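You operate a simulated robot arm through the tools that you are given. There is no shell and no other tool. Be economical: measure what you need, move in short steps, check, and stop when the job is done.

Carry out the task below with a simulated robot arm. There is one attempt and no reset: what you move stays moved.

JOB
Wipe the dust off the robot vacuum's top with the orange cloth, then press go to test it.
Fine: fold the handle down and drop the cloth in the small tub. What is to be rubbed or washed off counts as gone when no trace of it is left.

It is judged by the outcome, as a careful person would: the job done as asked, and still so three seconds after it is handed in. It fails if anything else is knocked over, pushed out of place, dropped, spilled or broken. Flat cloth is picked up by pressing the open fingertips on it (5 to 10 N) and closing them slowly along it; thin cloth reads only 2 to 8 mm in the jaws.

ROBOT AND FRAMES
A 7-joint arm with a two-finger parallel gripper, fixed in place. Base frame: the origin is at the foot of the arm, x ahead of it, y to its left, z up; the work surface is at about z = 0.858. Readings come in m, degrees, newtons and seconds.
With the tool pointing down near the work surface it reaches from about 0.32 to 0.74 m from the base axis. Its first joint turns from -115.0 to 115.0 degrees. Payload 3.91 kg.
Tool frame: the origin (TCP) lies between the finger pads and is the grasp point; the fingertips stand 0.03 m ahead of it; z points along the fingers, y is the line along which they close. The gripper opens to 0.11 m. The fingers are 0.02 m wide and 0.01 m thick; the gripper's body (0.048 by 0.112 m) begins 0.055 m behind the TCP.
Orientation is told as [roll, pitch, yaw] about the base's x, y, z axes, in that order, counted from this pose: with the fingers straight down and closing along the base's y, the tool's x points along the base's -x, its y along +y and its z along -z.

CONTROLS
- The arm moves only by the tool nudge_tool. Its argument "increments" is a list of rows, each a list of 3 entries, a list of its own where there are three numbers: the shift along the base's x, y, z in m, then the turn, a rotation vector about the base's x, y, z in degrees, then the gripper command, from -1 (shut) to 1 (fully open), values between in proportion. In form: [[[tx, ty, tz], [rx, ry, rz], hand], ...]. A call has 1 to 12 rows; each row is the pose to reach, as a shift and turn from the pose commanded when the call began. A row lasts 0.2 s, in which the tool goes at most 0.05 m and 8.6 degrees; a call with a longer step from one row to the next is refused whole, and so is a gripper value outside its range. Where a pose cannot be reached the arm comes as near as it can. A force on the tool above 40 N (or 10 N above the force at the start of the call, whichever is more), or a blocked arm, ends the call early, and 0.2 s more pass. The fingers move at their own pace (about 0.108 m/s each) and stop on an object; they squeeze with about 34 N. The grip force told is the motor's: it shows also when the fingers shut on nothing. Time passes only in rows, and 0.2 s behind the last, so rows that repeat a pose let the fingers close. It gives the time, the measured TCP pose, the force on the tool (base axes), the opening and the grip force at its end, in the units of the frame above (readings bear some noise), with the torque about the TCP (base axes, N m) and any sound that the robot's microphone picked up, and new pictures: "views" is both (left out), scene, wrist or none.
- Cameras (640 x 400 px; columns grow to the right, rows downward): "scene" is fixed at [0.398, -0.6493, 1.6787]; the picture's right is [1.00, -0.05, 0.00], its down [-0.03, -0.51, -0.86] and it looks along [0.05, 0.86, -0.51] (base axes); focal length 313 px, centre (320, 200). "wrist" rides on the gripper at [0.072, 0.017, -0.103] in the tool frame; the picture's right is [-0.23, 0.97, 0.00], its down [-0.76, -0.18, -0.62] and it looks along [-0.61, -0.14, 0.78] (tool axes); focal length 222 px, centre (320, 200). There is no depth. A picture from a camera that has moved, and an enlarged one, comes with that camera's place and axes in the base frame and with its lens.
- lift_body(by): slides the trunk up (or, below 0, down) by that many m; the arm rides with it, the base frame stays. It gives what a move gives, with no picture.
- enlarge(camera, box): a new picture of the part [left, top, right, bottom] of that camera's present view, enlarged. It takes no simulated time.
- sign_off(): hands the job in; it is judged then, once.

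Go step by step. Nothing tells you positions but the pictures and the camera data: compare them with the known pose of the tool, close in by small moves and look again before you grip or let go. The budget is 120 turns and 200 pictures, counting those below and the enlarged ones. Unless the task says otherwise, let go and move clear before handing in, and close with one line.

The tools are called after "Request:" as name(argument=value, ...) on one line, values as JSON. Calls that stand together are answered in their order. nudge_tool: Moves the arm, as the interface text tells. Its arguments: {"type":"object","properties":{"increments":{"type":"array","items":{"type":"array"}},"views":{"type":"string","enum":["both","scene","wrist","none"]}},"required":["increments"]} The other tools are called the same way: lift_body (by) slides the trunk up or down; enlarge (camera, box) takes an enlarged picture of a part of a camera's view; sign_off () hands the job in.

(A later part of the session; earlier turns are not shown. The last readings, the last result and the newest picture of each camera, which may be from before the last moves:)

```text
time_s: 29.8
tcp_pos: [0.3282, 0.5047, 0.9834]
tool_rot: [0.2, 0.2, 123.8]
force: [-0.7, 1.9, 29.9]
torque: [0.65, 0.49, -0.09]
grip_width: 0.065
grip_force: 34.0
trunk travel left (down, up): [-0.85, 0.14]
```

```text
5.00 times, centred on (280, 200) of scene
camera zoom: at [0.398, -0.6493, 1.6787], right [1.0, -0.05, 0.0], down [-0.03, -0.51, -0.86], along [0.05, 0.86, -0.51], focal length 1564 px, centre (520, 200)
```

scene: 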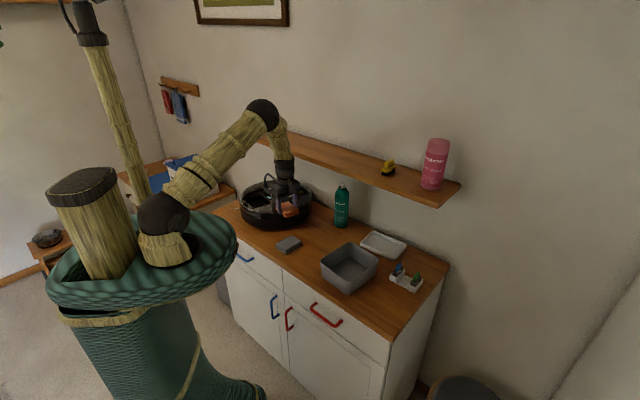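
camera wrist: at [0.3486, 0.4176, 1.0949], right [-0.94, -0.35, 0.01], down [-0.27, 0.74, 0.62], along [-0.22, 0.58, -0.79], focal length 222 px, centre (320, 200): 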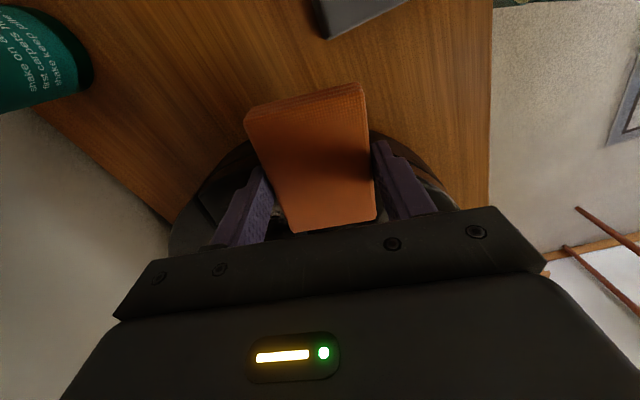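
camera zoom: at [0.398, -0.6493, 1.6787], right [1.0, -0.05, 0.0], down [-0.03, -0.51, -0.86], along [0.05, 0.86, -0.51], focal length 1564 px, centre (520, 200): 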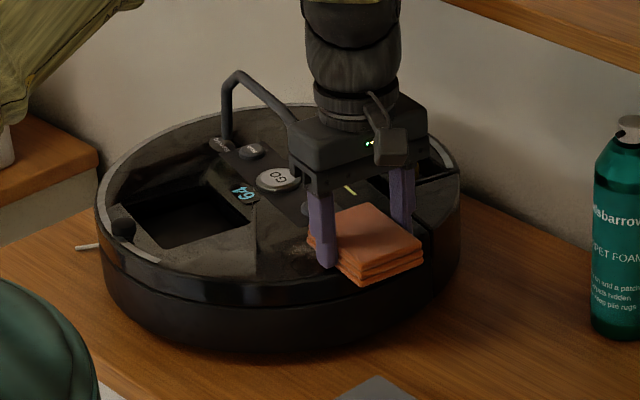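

The vacuum is now within about 1 cm of its original place. I'll lift off and look at the dust.

Request:
nudge_tool(increments=[[[0, 0, 0.006], [0, 0, 0], -1], [[-0.01, -0.01, 0.04], [0, 0, 0], -1], [[-0.01, -0.03, 0.08], [0, 0, 0], -1], [[0.01, -0.065, 0.1], [0, 0, 0], -1], [[0.03, -0.1, 0.1], [0, 0, 0], -1], [[0.05, -0.14, 0.1], [0, 0, 0], -1], [[0.07, -0.18, 0.1], [0, 0, 0], -1]], views="none")

Request:
enlarge(camera="scene", box=[220, 160, 340, 240])

```text
time_s: 31.4
tcp_pos: [0.4023, 0.3258, 1.0784]
tool_rot: [0.5, 0.4, 123.8]
force: [1.1, -0.9, 0.4]
torque: [0.0, 0.0, -0.02]
grip_width: 0.0647
grip_force: 33.5
trunk travel left (down, up): [-0.85, 0.14]
```

```text
5.00 times, centred on (280, 200) of scene
camera zoom: at [0.398, -0.6493, 1.6787], right [1.0, -0.05, 0.0], down [-0.03, -0.51, -0.86], along [0.05, 0.86, -0.51], focal length 1564 px, centre (520, 200)
```

zoom: 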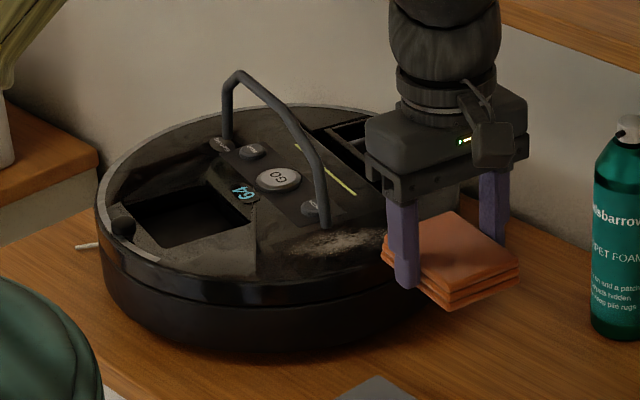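

The rest of the dust runs from the handle foot to the rim. I'll return, settle to a light touch at about 4 N and stroke from there.

Request:
nudge_tool(increments=[[[-0.019, 0.034, 0], [0, 0, 0], -1], [[-0.038, 0.068, 0], [0, 0, 0], -1], [[-0.057, 0.102, 0], [0, 0, 0], -1], [[-0.076, 0.136, -0.01], [0, 0, 0], -1], [[-0.095, 0.168, -0.03], [0, 0, 0], -1], [[-0.095, 0.168, -0.07], [0, 0, 0], -1], [[-0.095, 0.168, -0.088], [0, 0, 0], -1], [[-0.095, 0.168, -0.091], [0, 0, 0], -1]], views="none")

```text
time_s: 33.2
tcp_pos: [0.3066, 0.4921, 0.9892]
tool_rot: [0.4, 0.5, 123.5]
force: [3.4, -6.5, 3.7]
torque: [-0.02, -0.13, -0.13]
grip_width: 0.0647
grip_force: 33.9
trunk travel left (down, up): [-0.85, 0.14]
```

The pad end is touching the handle hinge again. I'll ease 4 mm outwards and settle to surface contact.

Request:
nudge_tool(increments=[[[0.0025, -0.0035, 0], [0, 0, 0], -1], [[0.0025, -0.0035, -0.002], [0, 0, 0], -1], [[0.0025, -0.0035, -0.004], [0, 0, 0], -1]], views="none")

```text
time_s: 34.0
tcp_pos: [0.309, 0.4887, 0.9852]
tool_rot: [0.6, 0.6, 123.7]
force: [0.0, 0.6, -0.8]
torque: [0.01, 0.02, -0.02]
grip_width: 0.0647
grip_force: 34.3
trunk travel left (down, up): [-0.85, 0.14]
```

It's just above the surface now. I'll press in about 1 mm and stroke up and back, short and light.

Request:
nudge_tool(increments=[[[0, 0, -0.0013], [0, 0, 0], -1], [[0.011, 0.0075, -0.0013], [0, 0, 0], -1], [[0.022, 0.015, -0.0013], [0, 0, 0], -1], [[0.031, 0.021, -0.0013], [0, 0, 0], -1]], views="none")

Request:
enlarge(camera="scene", box=[220, 160, 340, 240])

```text
time_s: 35.0
tcp_pos: [0.3392, 0.5105, 0.982]
tool_rot: [0.5, 0.5, 123.6]
force: [-0.7, -0.6, -0.3]
torque: [0.02, 0.01, 0.0]
grip_width: 0.0649
grip_force: 34.1
trunk travel left (down, up): [-0.85, 0.14]
```

```text
5.00 times, centred on (280, 200) of scene
camera zoom: at [0.398, -0.6493, 1.6787], right [1.0, -0.05, 0.0], down [-0.03, -0.51, -0.86], along [0.05, 0.86, -0.51], focal length 1564 px, centre (520, 200)
```

zoom: 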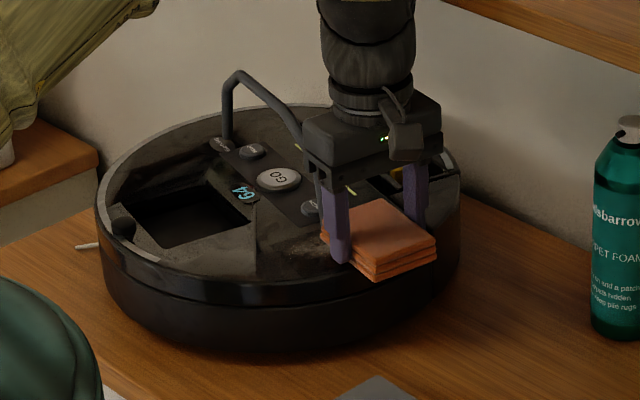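

There's no contact yet; the hard press probably pushed the pad up a little in the fingers. I'll feel for the surface again.

Request:
nudge_tool(increments=[[[0, 0, -0.001], [0, 0, 0], -1], [[0, 0, -0.002], [0, 0, 0], -1]], views="none")

```text
time_s: 35.6
tcp_pos: [0.3404, 0.5103, 0.9834]
tool_rot: [0.4, 0.4, 123.7]
force: [1.0, 0.9, 11.2]
torque: [0.1, 0.19, -0.03]
grip_width: 0.0648
grip_force: 34.0
trunk travel left (down, up): [-0.85, 0.14]
```

Contact at 11 N. I'll ease off slightly and stroke forward.

Request:
nudge_tool(increments=[[[-0.009, -0.006, 0.0006], [0, 0, 0], -1], [[-0.018, -0.012, 0.0006], [0, 0, 0], -1], [[-0.027, -0.018, 0.0006], [0, 0, 0], -1], [[-0.036, -0.024, 0.0006], [0, 0, 0], -1], [[-0.045, -0.031, 0.0006], [0, 0, 0], -1]], views="none")

Request:
enlarge(camera="scene", box=[220, 160, 340, 240])

```text
time_s: 36.8
tcp_pos: [0.2931, 0.4783, 0.9827]
tool_rot: [0.5, 0.3, 123.8]
force: [-2.5, 5.3, 15.0]
torque: [0.34, 0.45, -0.06]
grip_width: 0.0647
grip_force: 34.1
trunk travel left (down, up): [-0.85, 0.14]
```

```text
5.00 times, centred on (280, 200) of scene
camera zoom: at [0.398, -0.6493, 1.6787], right [1.0, -0.05, 0.0], down [-0.03, -0.51, -0.86], along [0.05, 0.86, -0.51], focal length 1564 px, centre (520, 200)
```

zoom: 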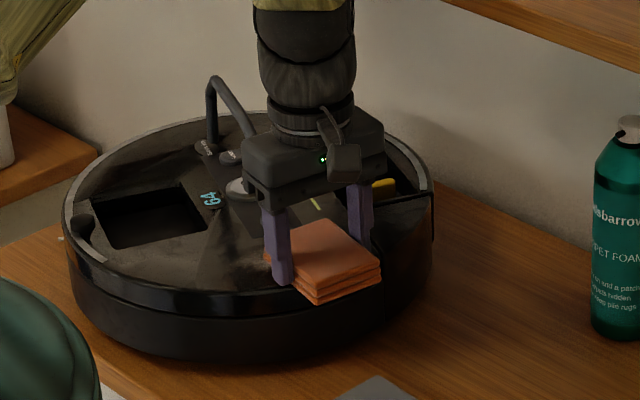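

It still rolls along that direction even at light force. I'll nudge it back about 2 cm, then try wiping sideways, outward from the handle foot, where its wheels shouldn't roll.

Request:
nudge_tool(increments=[[[0.008, 0.006, 0], [0, 0, 0], -1], [[0.016, 0.012, 0], [0, 0, 0], -1], [[0.016, 0.012, 0.0006], [0, 0, 0], -1], [[0.021, 0.005, 0.0006], [0, 0, 0], -1], [[0.026, -0.003, 0.0006], [0, 0, 0], -1], [[0.031, -0.011, 0.0006], [0, 0, 0], -1]], views="none")

Request:
enlarge(camera="scene", box=[220, 160, 340, 240])

```text
time_s: 38.2
tcp_pos: [0.3255, 0.469, 0.9835]
tool_rot: [0.5, 0.4, 123.8]
force: [-1.4, 2.3, 8.6]
torque: [0.08, 0.3, -0.06]
grip_width: 0.0649
grip_force: 33.9
trunk travel left (down, up): [-0.85, 0.14]
```

```text
5.00 times, centred on (280, 200) of scene
camera zoom: at [0.398, -0.6493, 1.6787], right [1.0, -0.05, 0.0], down [-0.03, -0.51, -0.86], along [0.05, 0.86, -0.51], focal length 1564 px, centre (520, 200)
```

zoom: 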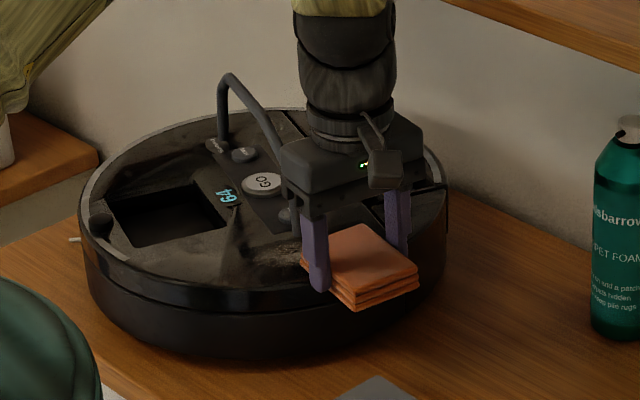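

That works: the sideways stroke slides on the vacuum without moving it, and it's back within about 1 cm of where it was. I'll clear away for a look.

Request:
nudge_tool(increments=[[[0.005, -0.008, 0.002], [0, 0, 0], -1], [[0.01, -0.016, 0.006], [0, 0, 0], -1], [[0.018, -0.03, 0.03], [0, 0, 0], -1], [[0.03, -0.05, 0.06], [0, 0, 0], -1], [[0.05, -0.08, 0.08], [0, 0, 0], -1], [[0.07, -0.11, 0.08], [0, 0, 0], -1], [[0.085, -0.14, 0.08], [0, 0, 0], -1]], views="none")

Request:
enlarge(camera="scene", box=[220, 160, 340, 240])

Request:
enlarge(camera="scene", box=[260, 185, 310, 220])

```text
time_s: 39.8
tcp_pos: [0.4121, 0.3276, 1.0641]
tool_rot: [0.4, 0.4, 123.8]
force: [0.2, -0.8, 0.1]
torque: [0.03, 0.02, 0.03]
grip_width: 0.0648
grip_force: 34.0
trunk travel left (down, up): [-0.85, 0.14]
```

```text
5.00 times, centred on (280, 200) of scene
camera zoom: at [0.398, -0.6493, 1.6787], right [1.0, -0.05, 0.0], down [-0.03, -0.51, -0.86], along [0.05, 0.86, -0.51], focal length 1564 px, centre (520, 200)
```

zoom: 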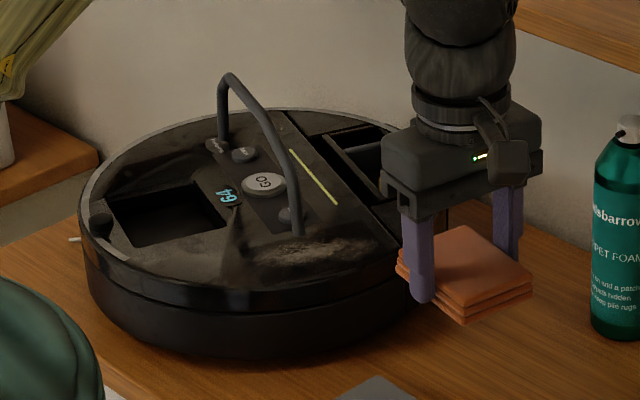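

```text
11.43 times, centred on (285, 202) of scene
camera zoom: at [0.398, -0.6493, 1.6787], right [1.0, -0.05, 0.0], down [-0.03, -0.51, -0.86], along [0.05, 0.86, -0.51], focal length 3575 px, centre (720, 171)
```

zoom: 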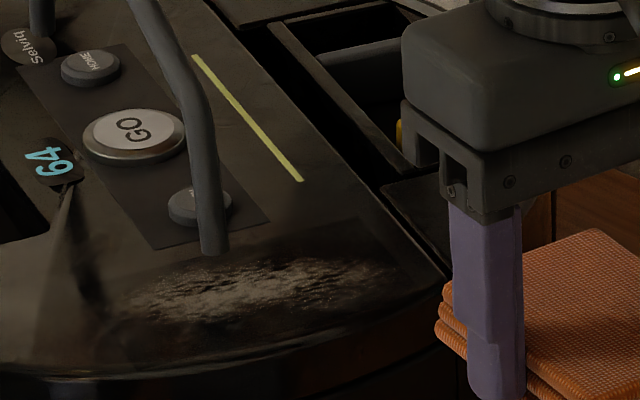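

The vacuum's turn is now about 18° from the start. I'll match it (yaw 117°) and rub back and forth sideways at light pressure, first on the front half of the dust.

Request:
nudge_tool(increments=[[[-0.026, 0.028, 0], [0, 0, -2], -1], [[-0.052, 0.056, 0], [0, 0, -4], -1], [[-0.078, 0.084, 0], [0, 0, -6], -1], [[-0.104, 0.112, -0.01], [0, 0, -7], -1], [[-0.132, 0.14, -0.03], [0, 0, -7], -1], [[-0.132, 0.14, -0.065], [0, 0, -7], -1], [[-0.132, 0.14, -0.078], [0, 0, -7], -1], [[-0.132, 0.14, -0.08], [0, 0, -7], -1]], views="none")

Request:
enlarge(camera="scene", box=[250, 175, 310, 220])

```text
time_s: 41.6
tcp_pos: [0.2777, 0.4687, 0.9842]
tool_rot: [0.5, 0.4, 116.7]
force: [-1.0, -1.1, 5.6]
torque: [-0.02, -0.04, 0.05]
grip_width: 0.0647
grip_force: 34.3
trunk travel left (down, up): [-0.85, 0.14]
```

```text
8.89 times, centred on (280, 198) of scene
camera zoom: at [0.398, -0.6493, 1.6787], right [1.0, -0.05, 0.0], down [-0.03, -0.51, -0.86], along [0.05, 0.86, -0.51], focal length 2780 px, centre (676, 222)
```

zoom: 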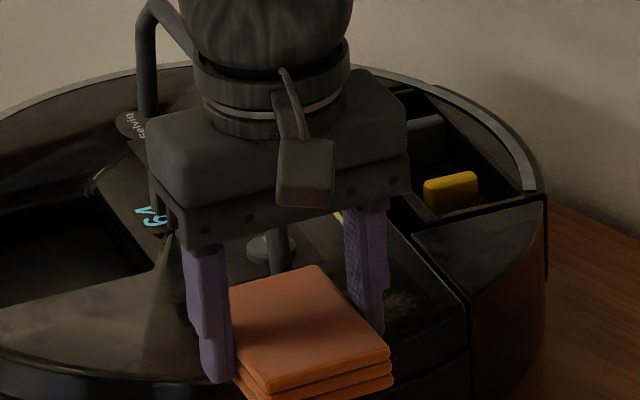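

Light contact at 5.6 N. Now I'll rub sideways.

Request:
nudge_tool(increments=[[[0.007, -0.0135, -0.0004], [0, 0, 0], -1], [[0.014, -0.027, -0.0004], [0, 0, 0], -1], [[0.007, -0.0135, -0.0004], [0, 0, 0], -1], [[0, 0, -0.0004], [0, 0, 0], -1], [[0.007, -0.0135, -0.0004], [0, 0, 0], -1], [[0.014, -0.027, -0.0004], [0, 0, 0], -1], [[0.007, -0.0135, -0.0004], [0, 0, 0], -1], [[0, 0, -0.0004], [0, 0, 0], -1], [[0.007, -0.0135, -0.0004], [0, 0, 0], -1], [[0.014, -0.027, -0.0004], [0, 0, 0], -1]], views="none")

Request:
enlarge(camera="scene", box=[220, 160, 340, 240])

```text
time_s: 43.8
tcp_pos: [0.2932, 0.4413, 0.9832]
tool_rot: [0.4, 0.4, 116.7]
force: [-0.3, 1.7, 10.9]
torque: [0.38, -0.02, 0.02]
grip_width: 0.0648
grip_force: 33.8
trunk travel left (down, up): [-0.85, 0.14]
```

```text
5.00 times, centred on (280, 200) of scene
camera zoom: at [0.398, -0.6493, 1.6787], right [1.0, -0.05, 0.0], down [-0.03, -0.51, -0.86], along [0.05, 0.86, -0.51], focal length 1564 px, centre (520, 200)
```

zoom: 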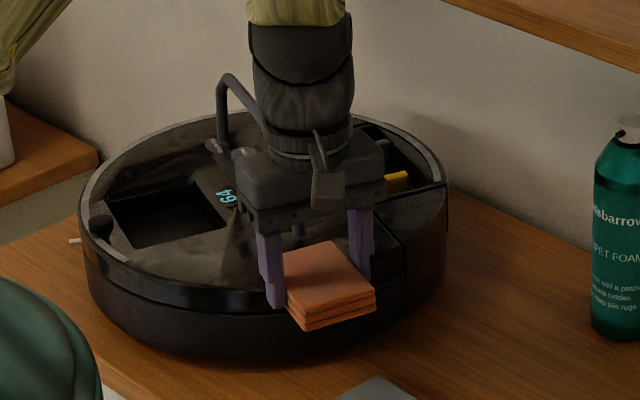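

The vacuum stayed put and the front half looks clean. Now the rear half: lift, shift about 4.5 cm along, touch down and rub.

Request:
nudge_tool(increments=[[[0, 0, 0.006], [0, 0, 0], -1], [[0.02, 0.01, 0.006], [0, 0, 0], -1], [[0.0405, 0.0185, 0.006], [0, 0, 0], -1], [[0.0335, 0.033, 0.006], [0, 0, 0], -1], [[0.0265, 0.0465, 0.006], [0, 0, 0], -1], [[0.0265, 0.0465, 0.001], [0, 0, 0], -1]], views="none")

```text
time_s: 45.2
tcp_pos: [0.3183, 0.4886, 0.984]
tool_rot: [0.5, 0.5, 116.7]
force: [-0.7, 0.3, -0.1]
torque: [0.03, -0.02, 0.0]
grip_width: 0.0647
grip_force: 33.9
trunk travel left (down, up): [-0.85, 0.14]
```

Request:
nudge_tool(increments=[[[0, 0, -0.0015], [0, 0, 0], -1], [[0.007, -0.0135, -0.002], [0, 0, 0], -1], [[0.014, -0.027, -0.002], [0, 0, 0], -1]], views="none")

```text
time_s: 46.0
tcp_pos: [0.3331, 0.4617, 0.9828]
tool_rot: [0.3, 0.3, 116.6]
force: [-0.2, 3.7, 13.4]
torque: [0.29, 0.45, -0.12]
grip_width: 0.0647
grip_force: 33.6
trunk travel left (down, up): [-0.85, 0.14]
```

Request:
nudge_tool(increments=[[[-0.007, 0.0135, 0.0005], [0, 0, 0], -1], [[-0.014, 0.027, 0.0005], [0, 0, 0], -1], [[-0.007, 0.0135, 0.0005], [0, 0, 0], -1], [[0, 0, 0.0005], [0, 0, 0], -1], [[-0.007, 0.0135, 0.0005], [0, 0, 0], -1], [[-0.014, 0.027, 0.0005], [0, 0, 0], -1], [[-0.007, 0.0135, 0.0005], [0, 0, 0], -1], [[0, 0, 0.0005], [0, 0, 0], -1]], views="none")

Request:
nudge_tool(increments=[[[0.005, -0.01, 0.006], [0, 0, 0], -1], [[0.015, -0.03, 0.03], [0, 0, 0], -1], [[0.03, -0.055, 0.06], [0, 0, 0], -1], [[0.045, -0.085, 0.08], [0, 0, 0], -1], [[0.06, -0.12, 0.09], [0, 0, 0], -1], [[0.08, -0.15, 0.09], [0, 0, 0], -1]], views="none")

Request:
enlarge(camera="scene", box=[220, 160, 340, 240])

Request:
enlarge(camera="scene", box=[260, 185, 310, 220])

```text
time_s: 47.8
tcp_pos: [0.3335, 0.46, 0.9829]
tool_rot: [0.3, 0.5, 116.6]
force: [-1.3, 0.7, 10.4]
torque: [0.16, 0.36, -0.02]
grip_width: 0.0649
grip_force: 34.1
trunk travel left (down, up): [-0.85, 0.14]
```

```text
time_s: 49.2
tcp_pos: [0.4125, 0.3096, 1.0725]
tool_rot: [0.5, 0.5, 116.7]
force: [0.0, 0.7, 0.2]
torque: [-0.01, 0.01, -0.01]
grip_width: 0.0648
grip_force: 33.5
trunk travel left (down, up): [-0.85, 0.14]
```

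```text
5.00 times, centred on (280, 200) of scene
camera zoom: at [0.398, -0.6493, 1.6787], right [1.0, -0.05, 0.0], down [-0.03, -0.51, -0.86], along [0.05, 0.86, -0.51], focal length 1564 px, centre (520, 200)
```

zoom: 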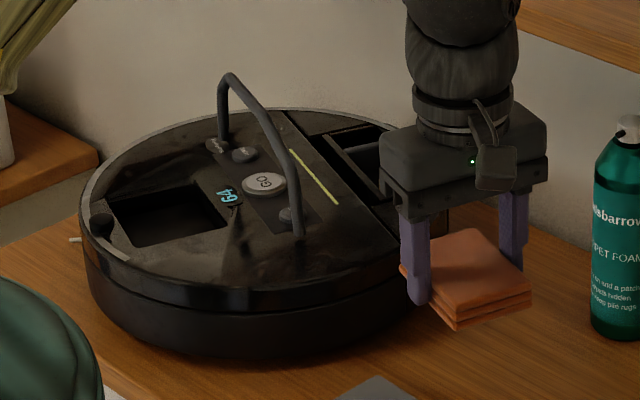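

```text
11.43 times, centred on (285, 202) of scene
camera zoom: at [0.398, -0.6493, 1.6787], right [1.0, -0.05, 0.0], down [-0.03, -0.51, -0.86], along [0.05, 0.86, -0.51], focal length 3575 px, centre (720, 171)
```

zoom: 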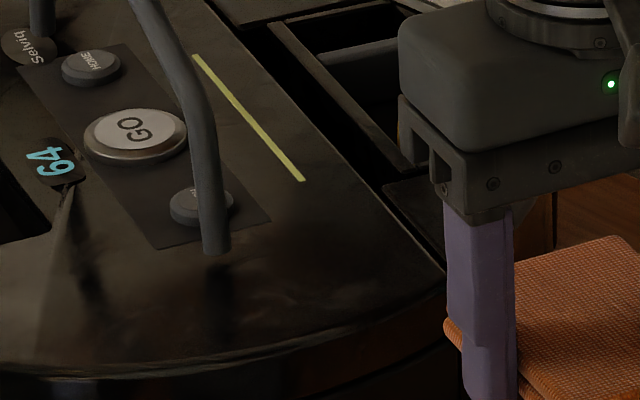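

The dust looks gone from here. I'll confirm with the wrist camera before dropping the cloth.

Request:
nudge_tool(increments=[[[0, 0, 0.02], [0, 0, -8.2], -1], [[-0.005, 0.005, 0.04], [0, 0, -16.4], -1], [[-0.01, 0.01, 0.05], [0, 0, -24.6], -1], [[-0.015, 0.02, 0.05], [0, 0, -32.8], -1], [[-0.02, 0.03, 0.05], [0, 0, -41], -1], [[-0.03, 0.035, 0.05], [0, 0, -49.2], -1], [[-0.035, 0.04, 0.05], [0, 0, -57.4], -1], [[-0.04, 0.045, 0.05], [0, 0, -65.6], -1], [[-0.045, 0.05, 0.05], [0, 0, -73.8], -1], [[-0.045, 0.05, 0.05], [0, 0, -73.8], -1]], views="wrist")

Request:
enlarge(camera="wrist", box=[380, 0, 640, 200])

```text
time_s: 51.4
tcp_pos: [0.3676, 0.3597, 1.1217]
tool_rot: [0.5, 0.4, 42.7]
force: [0.3, -0.4, -0.5]
torque: [0.0, -0.04, 0.01]
grip_width: 0.0646
grip_force: 33.4
trunk travel left (down, up): [-0.85, 0.14]
camera wrist: at [0.3047, 0.3239, 1.2267], right [-0.49, 0.87, 0.01], down [0.69, 0.39, 0.62], along [0.53, 0.31, -0.79], focal length 222 px, centre (320, 200)
```

wrist: 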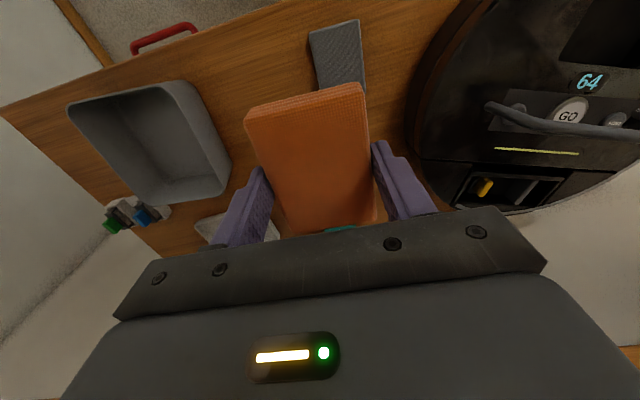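

```text
2.00 times, centred on (510, 100) of wrist
camera zoom: at [0.3047, 0.3239, 1.2267], right [-0.49, 0.87, 0.01], down [0.69, 0.39, 0.62], along [0.53, 0.31, -0.79], focal length 444 px, centre (-60, 400)
```

zoom: 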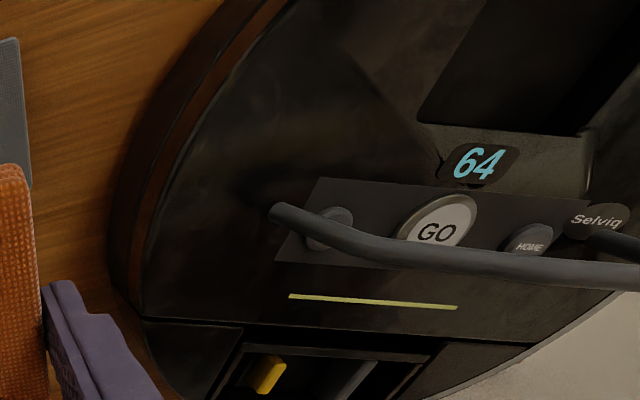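

No dust is left. Next I'll carry the cloth over the grey tub, whose centre I take to be near (0.548, 0.183).

Request:
nudge_tool(increments=[[[0.03, -0.0295, 0], [0, 0, 0], -1], [[0.06, -0.059, 0], [0, 0, 0], -1], [[0.09, -0.0885, 0], [0, 0, 0], -1], [[0.12, -0.118, 0], [0, 0, 0], -1], [[0.15, -0.1475, 0], [0, 0, 0], -1], [[0.18, -0.177, 0], [0, 0, 0], -1], [[0.18, -0.177, -0.04], [0, 0, 0], -1], [[0.18, -0.177, -0.08], [0, 0, 0], -1], [[0.18, -0.177, -0.1], [0, 0, 0], -1], [[0.18, -0.177, -0.1], [0, 0, 0], -1]])

Request:
enlarge(camera="scene", box=[300, 220, 400, 300])

```text
time_s: 53.6
tcp_pos: [0.5485, 0.1849, 1.0229]
tool_rot: [0.4, 0.5, 42.9]
force: [0.2, 0.9, 0.0]
torque: [0.0, 0.01, 0.0]
grip_width: 0.0647
grip_force: 34.0
trunk travel left (down, up): [-0.85, 0.14]
camera wrist: at [0.4861, 0.1464, 1.1267], right [-0.5, 0.87, 0.01], down [0.69, 0.39, 0.62], along [0.53, 0.31, -0.79], focal length 222 px, centre (320, 200)
```

scene: 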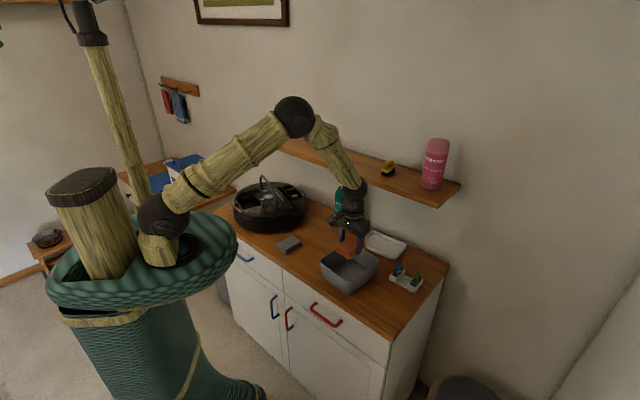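
wrist: 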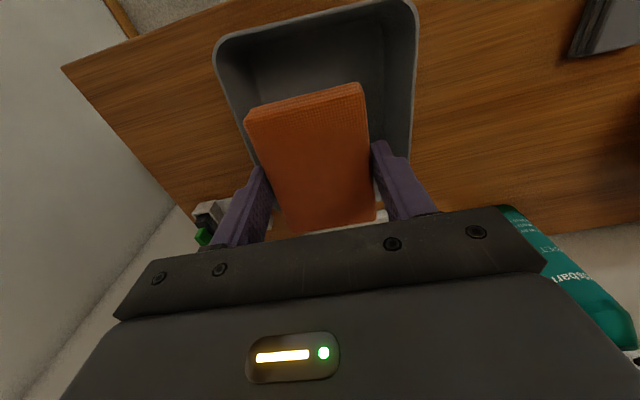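

```text
5.00 times, centred on (350, 260) of scene
camera zoom: at [0.398, -0.6493, 1.6787], right [1.0, -0.05, 0.0], down [-0.03, -0.51, -0.86], along [0.05, 0.86, -0.51], focal length 1564 px, centre (170, -100)
```

zoom: 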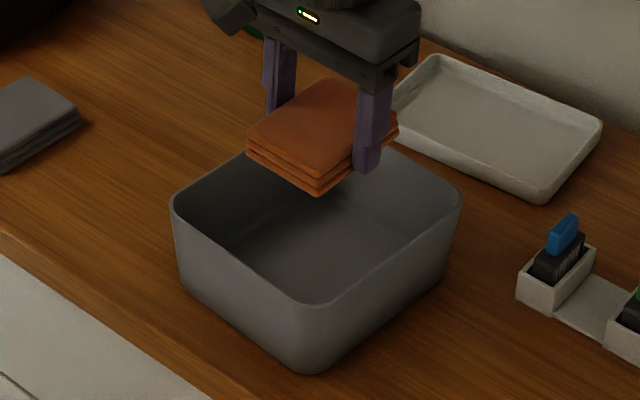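

The pad is centred over the tub. I'll lower it just inside the rim and open partway.

Request:
nudge_tool(increments=[[[-0.004, -0.004, -0.03], [0, 0, 0], -1], [[-0.005, -0.005, -0.055], [0, 0, 0], -1], [[-0.005, -0.005, -0.078], [0, 0, 0], -1], [[-0.005, -0.005, -0.078], [0, 0, 0], -1]], views="wrist")

Request:
enlarge(camera="scene", box=[300, 220, 400, 300])

```text
time_s: 54.6
tcp_pos: [0.5426, 0.1793, 0.9443]
tool_rot: [0.4, 0.5, 42.9]
force: [0.2, 0.1, -0.5]
torque: [0.0, 0.02, -0.01]
grip_width: 0.0649
grip_force: 34.5
trunk travel left (down, up): [-0.85, 0.14]
camera wrist: at [0.4804, 0.1411, 1.0488], right [-0.5, 0.87, 0.01], down [0.69, 0.39, 0.62], along [0.53, 0.31, -0.79], focal length 222 px, centre (320, 200)
```

wrist: 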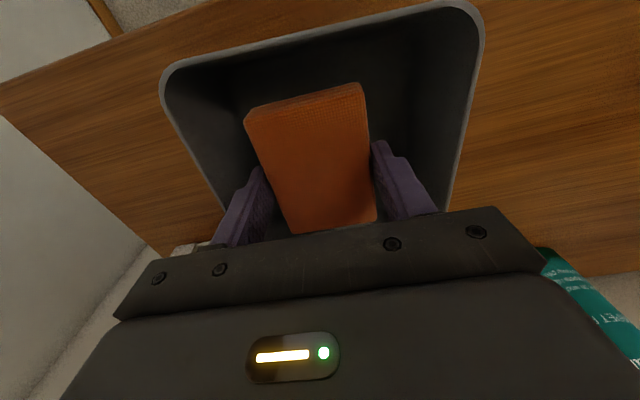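

```text
5.00 times, centred on (350, 260) of scene
camera zoom: at [0.398, -0.6493, 1.6787], right [1.0, -0.05, 0.0], down [-0.03, -0.51, -0.86], along [0.05, 0.86, -0.51], focal length 1564 px, centre (170, -100)
```

zoom: 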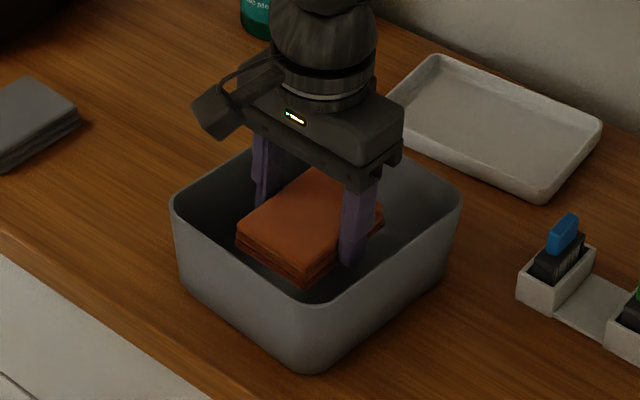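

It's well inside the tub, so I'll release and rise.

Request:
nudge_tool(increments=[[[0, 0, -0.015], [0, 0, 0], -1], [[0, 0, -0.015], [0, 0, 0], 0.5], [[0, 0, -0.015], [0, 0, 0], 0.5], [[0, 0, -0.015], [0, 0, 0], 0.5], [[0, 0, 0.02], [0, 0, 0], 0.5], [[0, 0, 0.06], [0, 0, 0], 0.5], [[0, 0, 0.1], [0, 0, 0], 0.5], [[0, 0, 0.14], [0, 0, 0], 0.5], [[0, 0, 0.17], [0, 0, 0], 0.5]])

Request:
enlarge(camera="scene", box=[220, 155, 310, 225])

```text
time_s: 56.6
tcp_pos: [0.543, 0.1791, 1.1151]
tool_rot: [0.4, 0.6, 42.9]
force: [-0.8, 0.1, 0.1]
torque: [0.01, 0.01, -0.01]
grip_width: 0.0826
grip_force: 0.1
trunk travel left (down, up): [-0.85, 0.14]
camera wrist: at [0.4797, 0.1412, 1.2196], right [-0.5, 0.87, 0.01], down [0.69, 0.39, 0.62], along [0.53, 0.31, -0.79], focal length 222 px, centre (320, 200)
```

scene: 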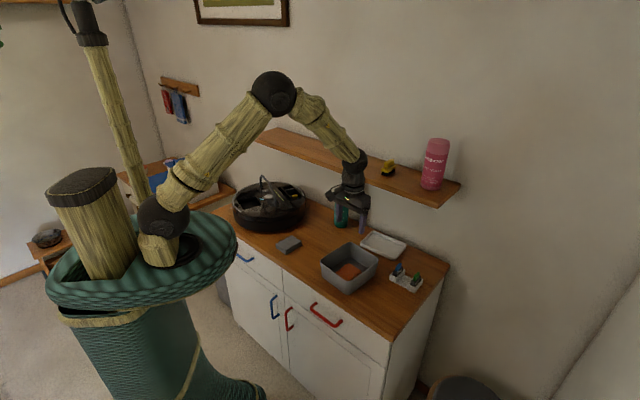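
wrist: 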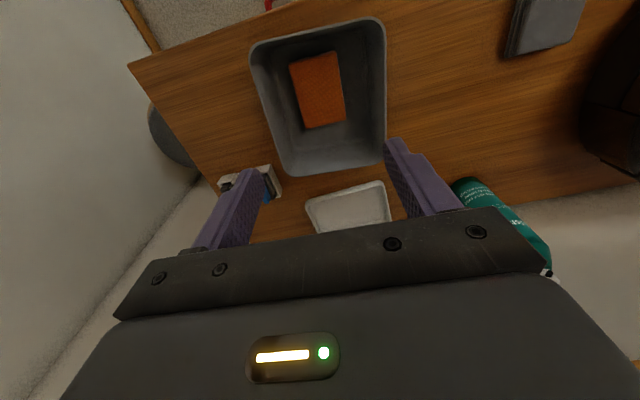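

```text
5.71 times, centred on (265, 190) of scene
camera zoom: at [0.398, -0.6493, 1.6787], right [1.0, -0.05, 0.0], down [-0.03, -0.51, -0.86], along [0.05, 0.86, -0.51], focal length 1788 px, centre (634, 257)
```

zoom: 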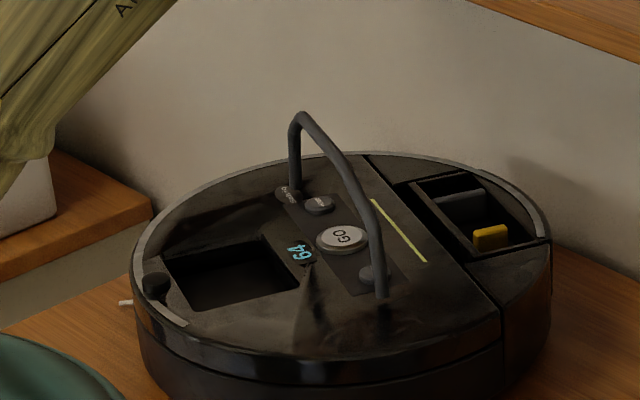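

The cloth is in the tub. For the handle (bar near z 1.05, above the GO button), I'll close the fingers, tilt them about 40° towards the wall to clear the shelf, and approach it from the front.

Request:
nudge_tool(increments=[[[-0.03, 0.03, 0.01], [0, 0, 0], -1], [[-0.06, 0.065, 0.02], [0, 0, 0], -1], [[-0.09, 0.1, 0.03], [2.6, -5.1, 0], -1], [[-0.12, 0.132, 0.03], [5.2, -10.2, 0], -1], [[-0.15, 0.165, 0.03], [7.8, -15.3, 0], -1], [[-0.18, 0.198, 0.03], [10.4, -20.4, 0], -1], [[-0.21, 0.23, 0.03], [13, -25.5, 0], -1], [[-0.24, 0.262, 0.03], [15.6, -30.6, 0], -1], [[-0.27, 0.295, 0.02], [18.2, -35.6, 0], -1], [[-0.3, 0.328, 0.01], [18.2, -35.6, 0], -1], [[-0.3, 0.328, 0.01], [18.2, -35.6, 0], -1]])

Request:
enlarge(camera="scene", box=[210, 140, 320, 230])

```text
time_s: 59.0
tcp_pos: [0.2606, 0.5036, 1.1359]
tool_rot: [-10.4, -38.4, 43.7]
force: [-0.7, -0.8, 0.0]
torque: [0.03, -0.01, 0.01]
grip_width: 0.0001
grip_force: 34.0
trunk travel left (down, up): [-0.85, 0.14]
camera wrist: at [0.1518, 0.4475, 1.168], right [-0.45, 0.89, 0.0], down [0.18, 0.09, 0.98], along [0.87, 0.44, -0.21], focal length 222 px, centre (320, 200)
```

scene: 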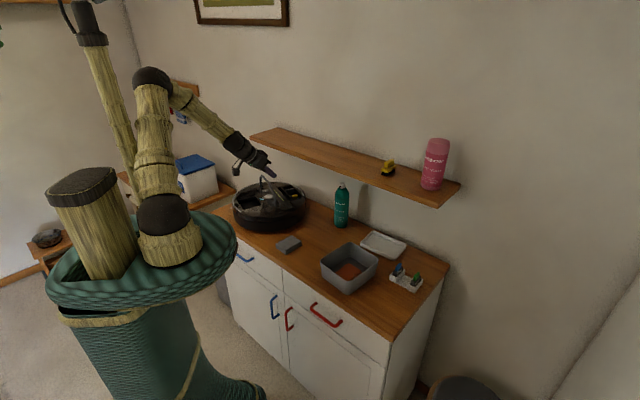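
wrist: 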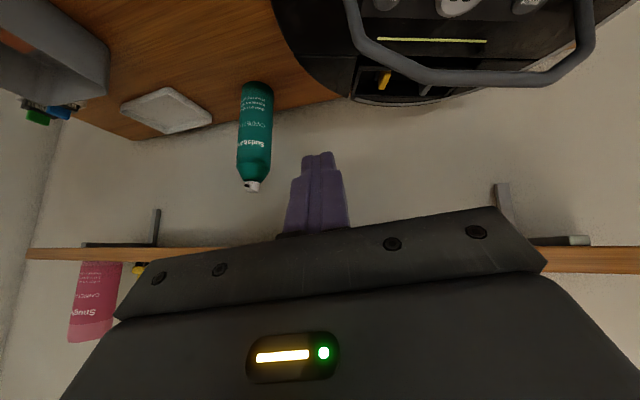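

```text
4.44 times, centred on (265, 185) of scene
camera zoom: at [0.398, -0.6493, 1.6787], right [1.0, -0.05, 0.0], down [-0.03, -0.51, -0.86], along [0.05, 0.86, -0.51], focal length 1390 px, centre (564, 267)
```

zoom: 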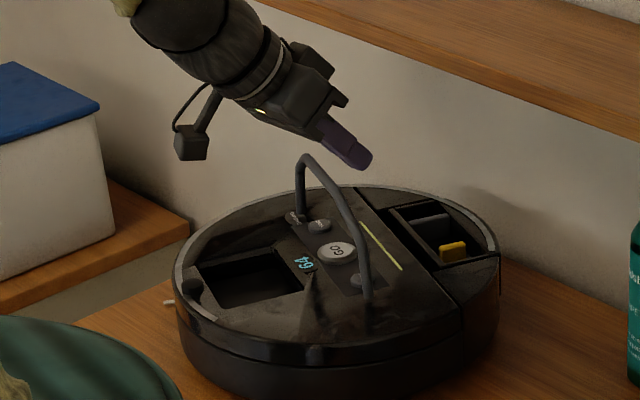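

The handle is in view and upright. I'll bring the fingertip down just in front of the bar.

Request:
nudge_tool(increments=[[[-0.03, 0.028, 0], [0, 0, 0], -1], [[-0.06, 0.055, 0], [0, 0, 0], -1], [[-0.09, 0.082, 0], [0, 0, 0], -1], [[-0.09, 0.082, -0.04], [0, 0, 0], -1], [[-0.09, 0.082, -0.076], [0, 0, 0], -1], [[-0.09, 0.082, -0.076], [0, 0, 0], -1]])

Request:
enlarge(camera="scene", box=[210, 140, 320, 230])

```text
time_s: 60.6
tcp_pos: [0.1945, 0.5849, 1.0592]
tool_rot: [-10.8, -38.2, 42.1]
force: [-0.5, -1.3, 0.5]
torque: [-0.03, -0.02, 0.0]
grip_width: 0.0
grip_force: 34.4
trunk travel left (down, up): [-0.85, 0.14]
stopped in row 6: the arm was blocked; the commanded pose is now the measured one
camera wrist: at [0.0824, 0.5327, 1.0916], right [-0.42, 0.91, 0.0], down [0.19, 0.09, 0.98], along [0.89, 0.41, -0.21], focal length 222 px, centre (320, 200)
```

scene: 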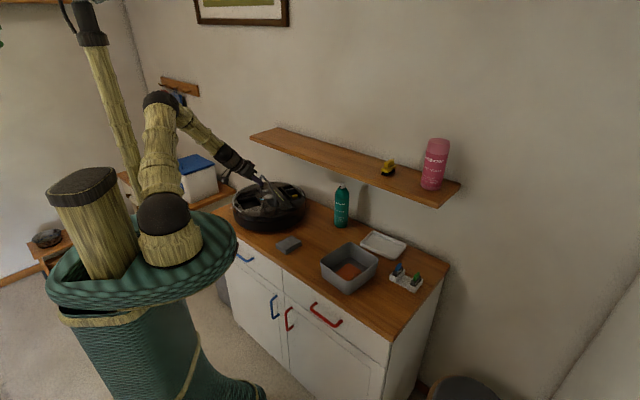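
wrist: 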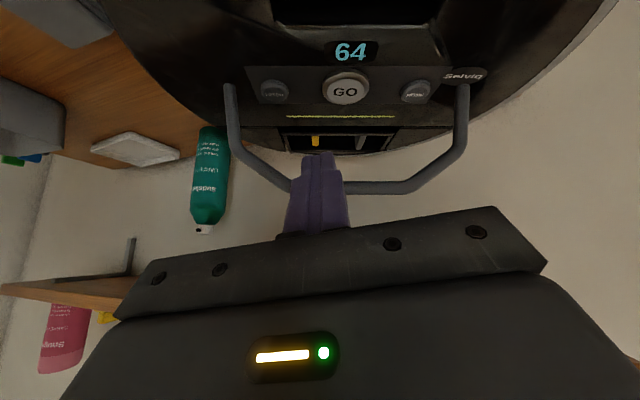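

```text
4.44 times, centred on (265, 185) of scene
camera zoom: at [0.398, -0.6493, 1.6787], right [1.0, -0.05, 0.0], down [-0.03, -0.51, -0.86], along [0.05, 0.86, -0.51], focal length 1390 px, centre (564, 267)
```

zoom: 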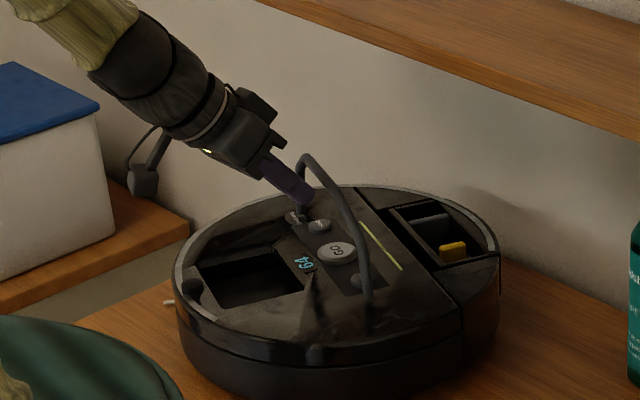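

The fingertip sits about 2 cm in front of the bar, and the arm stopped at a joint limit without any contact force. I'll push gently rearwards and watch the handle and the force.

Request:
nudge_tool(increments=[[[0.009, 0.0045, 0], [0, 0, 0], -1], [[0.018, 0.009, 0], [0, 0, 0], -1], [[0.027, 0.0135, 0], [0, 0, 0], -1], [[0.033, 0.017, -0.001], [0, 0, 0], -1]], views="wrist")

Request:
enlarge(camera="scene", box=[210, 140, 320, 230])

```text
time_s: 61.6
tcp_pos: [0.226, 0.6029, 1.0584]
tool_rot: [-10.8, -38.2, 42.3]
force: [-0.5, -0.5, -2.9]
torque: [-0.04, 0.1, -0.05]
grip_width: 0.0001
grip_force: 34.1
trunk travel left (down, up): [-0.85, 0.14]
camera wrist: at [0.114, 0.55, 1.0903], right [-0.43, 0.9, 0.0], down [0.18, 0.09, 0.98], along [0.88, 0.42, -0.21], focal length 222 px, centre (320, 200)
```

wrist: 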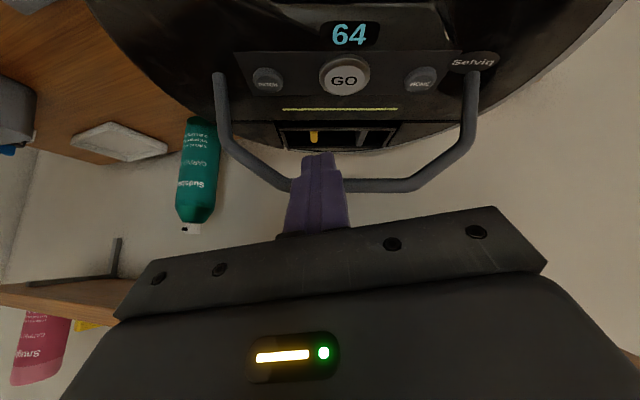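

```text
4.44 times, centred on (265, 185) of scene
camera zoom: at [0.398, -0.6493, 1.6787], right [1.0, -0.05, 0.0], down [-0.03, -0.51, -0.86], along [0.05, 0.86, -0.51], focal length 1390 px, centre (564, 267)
```

zoom: 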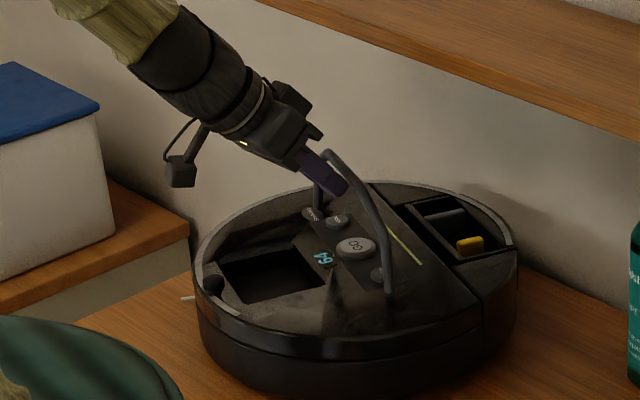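

The vacuum rolled about 2 cm rearward while the handle stayed upright, so it probably folds forward. I'll lift over the bar and hook it from behind, so that pulling presses it forward and down.

Request:
nudge_tool(increments=[[[-0.009, -0.0046, 0.02], [0, 0, 0], -1], [[0, 0, 0.045], [0, 0, 0], -1], [[0.031, 0.016, 0.048], [0, 0, 0], -1], [[0.042, 0.0215, 0.035], [0, 0, 0], -1], [[0.035, 0.018, 0.02], [0, 0, 0], -1], [[0.031, 0.016, 0.014], [0, 0, 0], -1]], views="wrist")

Request:
enlarge(camera="scene", box=[210, 140, 320, 230])

```text
time_s: 63.0
tcp_pos: [0.2555, 0.6193, 1.0721]
tool_rot: [-10.9, -38.2, 42.3]
force: [-0.2, 0.0, -0.1]
torque: [-0.02, 0.03, 0.0]
grip_width: 0.0
grip_force: 33.5
trunk travel left (down, up): [-0.85, 0.14]
camera wrist: at [0.1439, 0.5658, 1.104], right [-0.43, 0.9, 0.0], down [0.19, 0.09, 0.98], along [0.88, 0.42, -0.21], focal length 222 px, centre (320, 200)
```

wrist: 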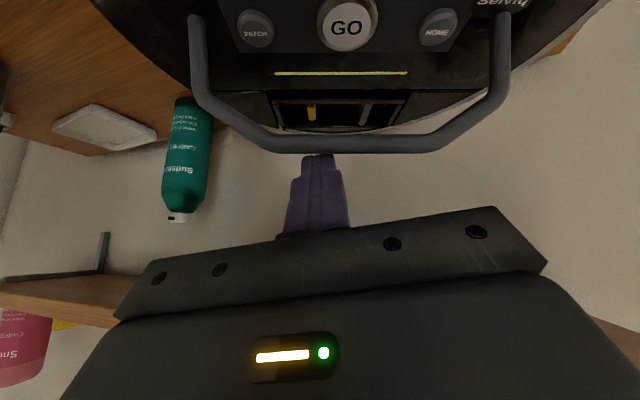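

```text
4.44 times, centred on (265, 185) of scene
camera zoom: at [0.398, -0.6493, 1.6787], right [1.0, -0.05, 0.0], down [-0.03, -0.51, -0.86], along [0.05, 0.86, -0.51], focal length 1390 px, centre (564, 267)
```

zoom: 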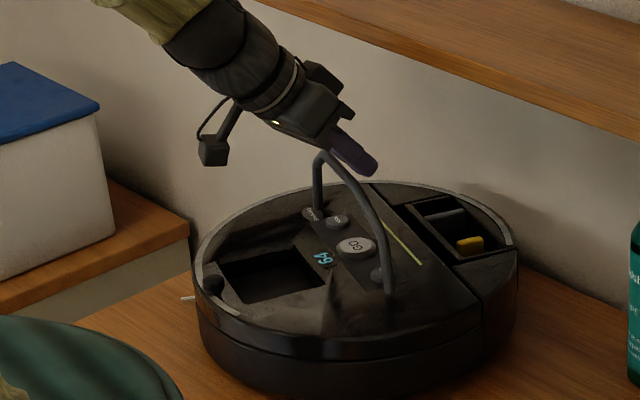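

The finger is hooked over and behind the bar. Now I'll pull forward and down along the fold arc.

Request:
nudge_tool(increments=[[[-0.008, -0.004, -0.006], [0, 0, 0], -1], [[-0.016, -0.008, -0.011], [0, 0, 0], -1], [[-0.024, -0.0125, -0.015], [0, 0, 0], -1], [[-0.032, -0.0165, -0.018], [0, 0, 0], -1]], views="wrist")

Request:
enlarge(camera="scene", box=[210, 140, 320, 230])

```text
time_s: 64.0
tcp_pos: [0.2219, 0.6013, 1.0543]
tool_rot: [-10.9, -38.2, 42.3]
force: [0.5, -0.1, 0.7]
torque: [0.02, 0.02, -0.01]
grip_width: 0.0
grip_force: 34.4
trunk travel left (down, up): [-0.85, 0.14]
camera wrist: at [0.1121, 0.5493, 1.0863], right [-0.43, 0.9, 0.0], down [0.19, 0.09, 0.98], along [0.88, 0.42, -0.21], focal length 222 px, centre (320, 200)
```

wrist: 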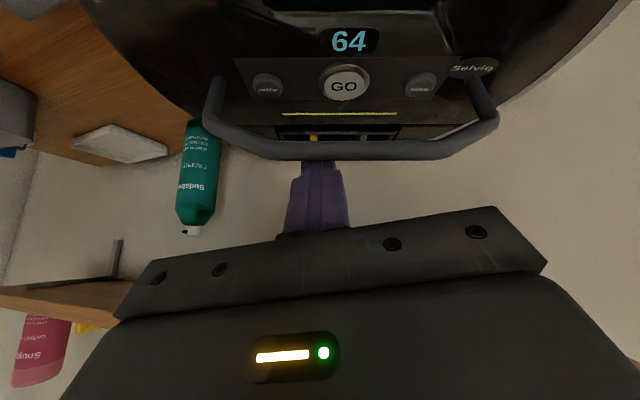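

```text
4.44 times, centred on (265, 185) of scene
camera zoom: at [0.398, -0.6493, 1.6787], right [1.0, -0.05, 0.0], down [-0.03, -0.51, -0.86], along [0.05, 0.86, -0.51], focal length 1390 px, centre (564, 267)
```

zoom: 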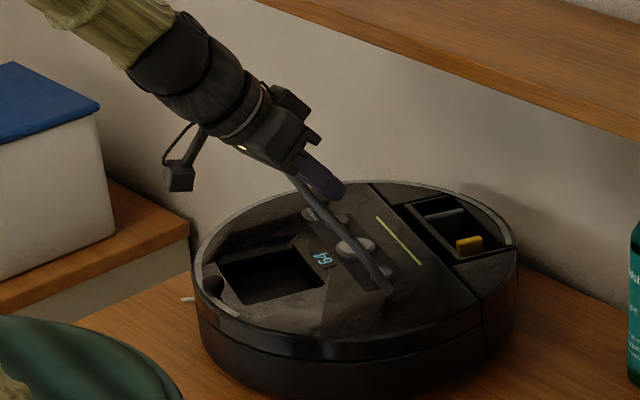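

It folds forward and the vacuum stays put. I'll carry on along the arc.

Request:
nudge_tool(increments=[[[-0.008, -0.004, -0.006], [0, 0, 0], -1], [[-0.016, -0.008, -0.013], [0, 0, 0], -1], [[-0.022, -0.011, -0.022], [0, 0, 0], -1], [[-0.027, -0.0135, -0.032], [0, 0, 0], -1], [[-0.031, -0.016, -0.042], [0, 0, 0], -1]], views="wrist")

Request:
enlarge(camera="scene", box=[210, 140, 320, 230])

```text
time_s: 65.4
tcp_pos: [0.2342, 0.5789, 1.0211]
tool_rot: [-9.5, -38.6, 37.3]
force: [0.0, -0.3, 0.7]
torque: [0.02, 0.01, 0.0]
grip_width: 0.0
grip_force: 33.5
trunk travel left (down, up): [-0.85, 0.14]
stopped in row 5: the arm was blocked; the commanded pose is now the measured one
camera wrist: at [0.1187, 0.5338, 1.0541], right [-0.36, 0.93, 0.02], down [0.2, 0.06, 0.98], along [0.91, 0.36, -0.21], focal length 222 px, centre (320, 200)
```

wrist: 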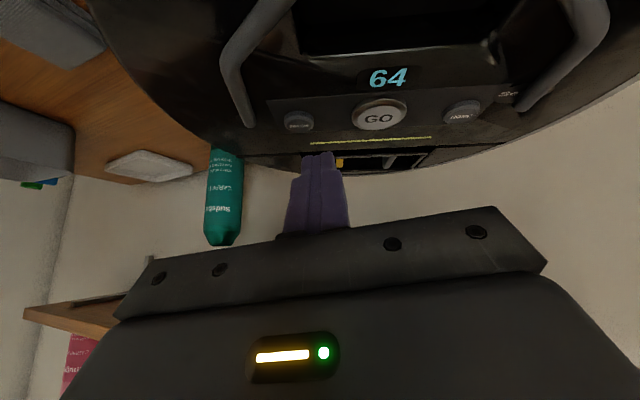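

```text
4.44 times, centred on (265, 185) of scene
camera zoom: at [0.398, -0.6493, 1.6787], right [1.0, -0.05, 0.0], down [-0.03, -0.51, -0.86], along [0.05, 0.86, -0.51], focal length 1390 px, centre (564, 267)
```

zoom: 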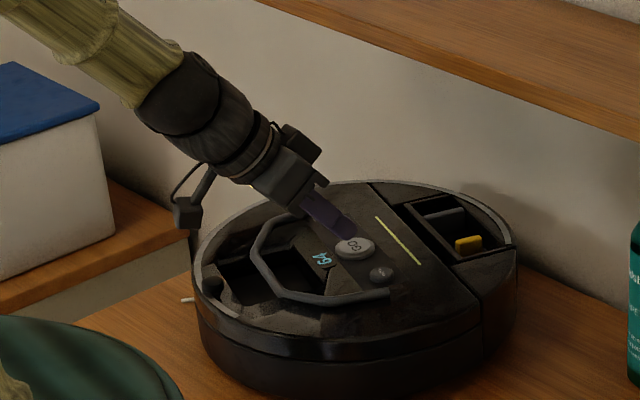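

The handle has dropped forward and the fingertip is above GO, touching nothing. I'll back out to the right and set the tool upright.

Request:
nudge_tool(increments=[[[0.01, -0.015, 0.02], [0, 0, 0], -1], [[0.02, -0.04, 0.045], [0, 0, 0], -1], [[0.03, -0.07, 0.07], [-2.6, 5.1, 0], -1], [[0.04, -0.1, 0.09], [-5.2, 10.2, 0], -1], [[0.05, -0.13, 0.1], [-7.8, 15.3, 0], -1], [[0.06, -0.16, 0.1], [-10.4, 20.4, 0], -1], [[0.06, -0.18, 0.1], [-13, 25.5, 0], -1], [[0.06, -0.18, 0.1], [-15.6, 30.6, 0], -1], [[0.06, -0.18, 0.1], [-18.2, 35.6, 0], -1], [[0.06, -0.18, 0.1], [-18.2, 35.6, 0], -1]])

Request:
enlarge(camera="scene", box=[220, 155, 320, 230])

```text
time_s: 67.6
tcp_pos: [0.2902, 0.4, 1.1226]
tool_rot: [-2.7, 1.0, 35.3]
force: [0.6, 0.8, -0.5]
torque: [-0.05, 0.01, -0.01]
grip_width: 0.0
grip_force: 34.1
trunk travel left (down, up): [-0.85, 0.14]
camera wrist: at [0.2202, 0.3772, 1.2254], right [-0.38, 0.92, -0.05], down [0.72, 0.33, 0.62], along [0.59, 0.2, -0.78], focal length 222 px, centre (320, 200)
```

scene: 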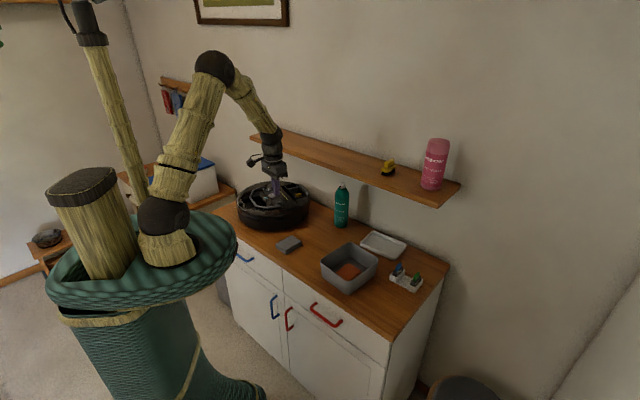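
wrist: 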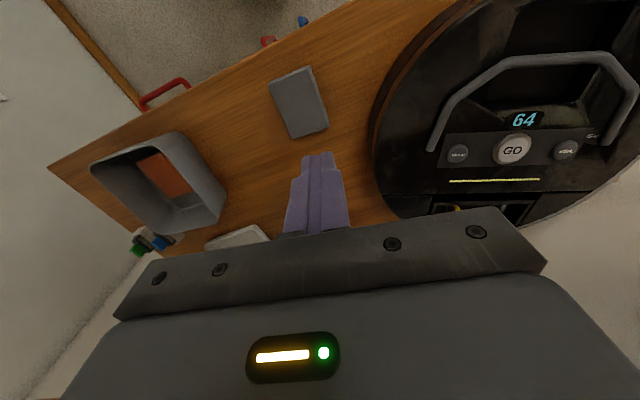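

```text
5.33 times, centred on (270, 192) of scene
camera zoom: at [0.398, -0.6493, 1.6787], right [1.0, -0.05, 0.0], down [-0.03, -0.51, -0.86], along [0.05, 0.86, -0.51], focal length 1668 px, centre (587, 240)
```

zoom: 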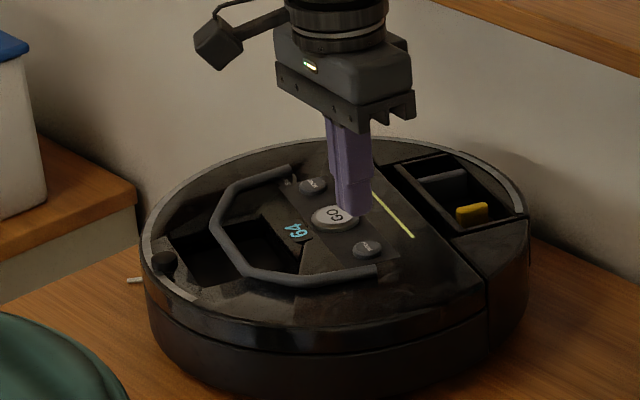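

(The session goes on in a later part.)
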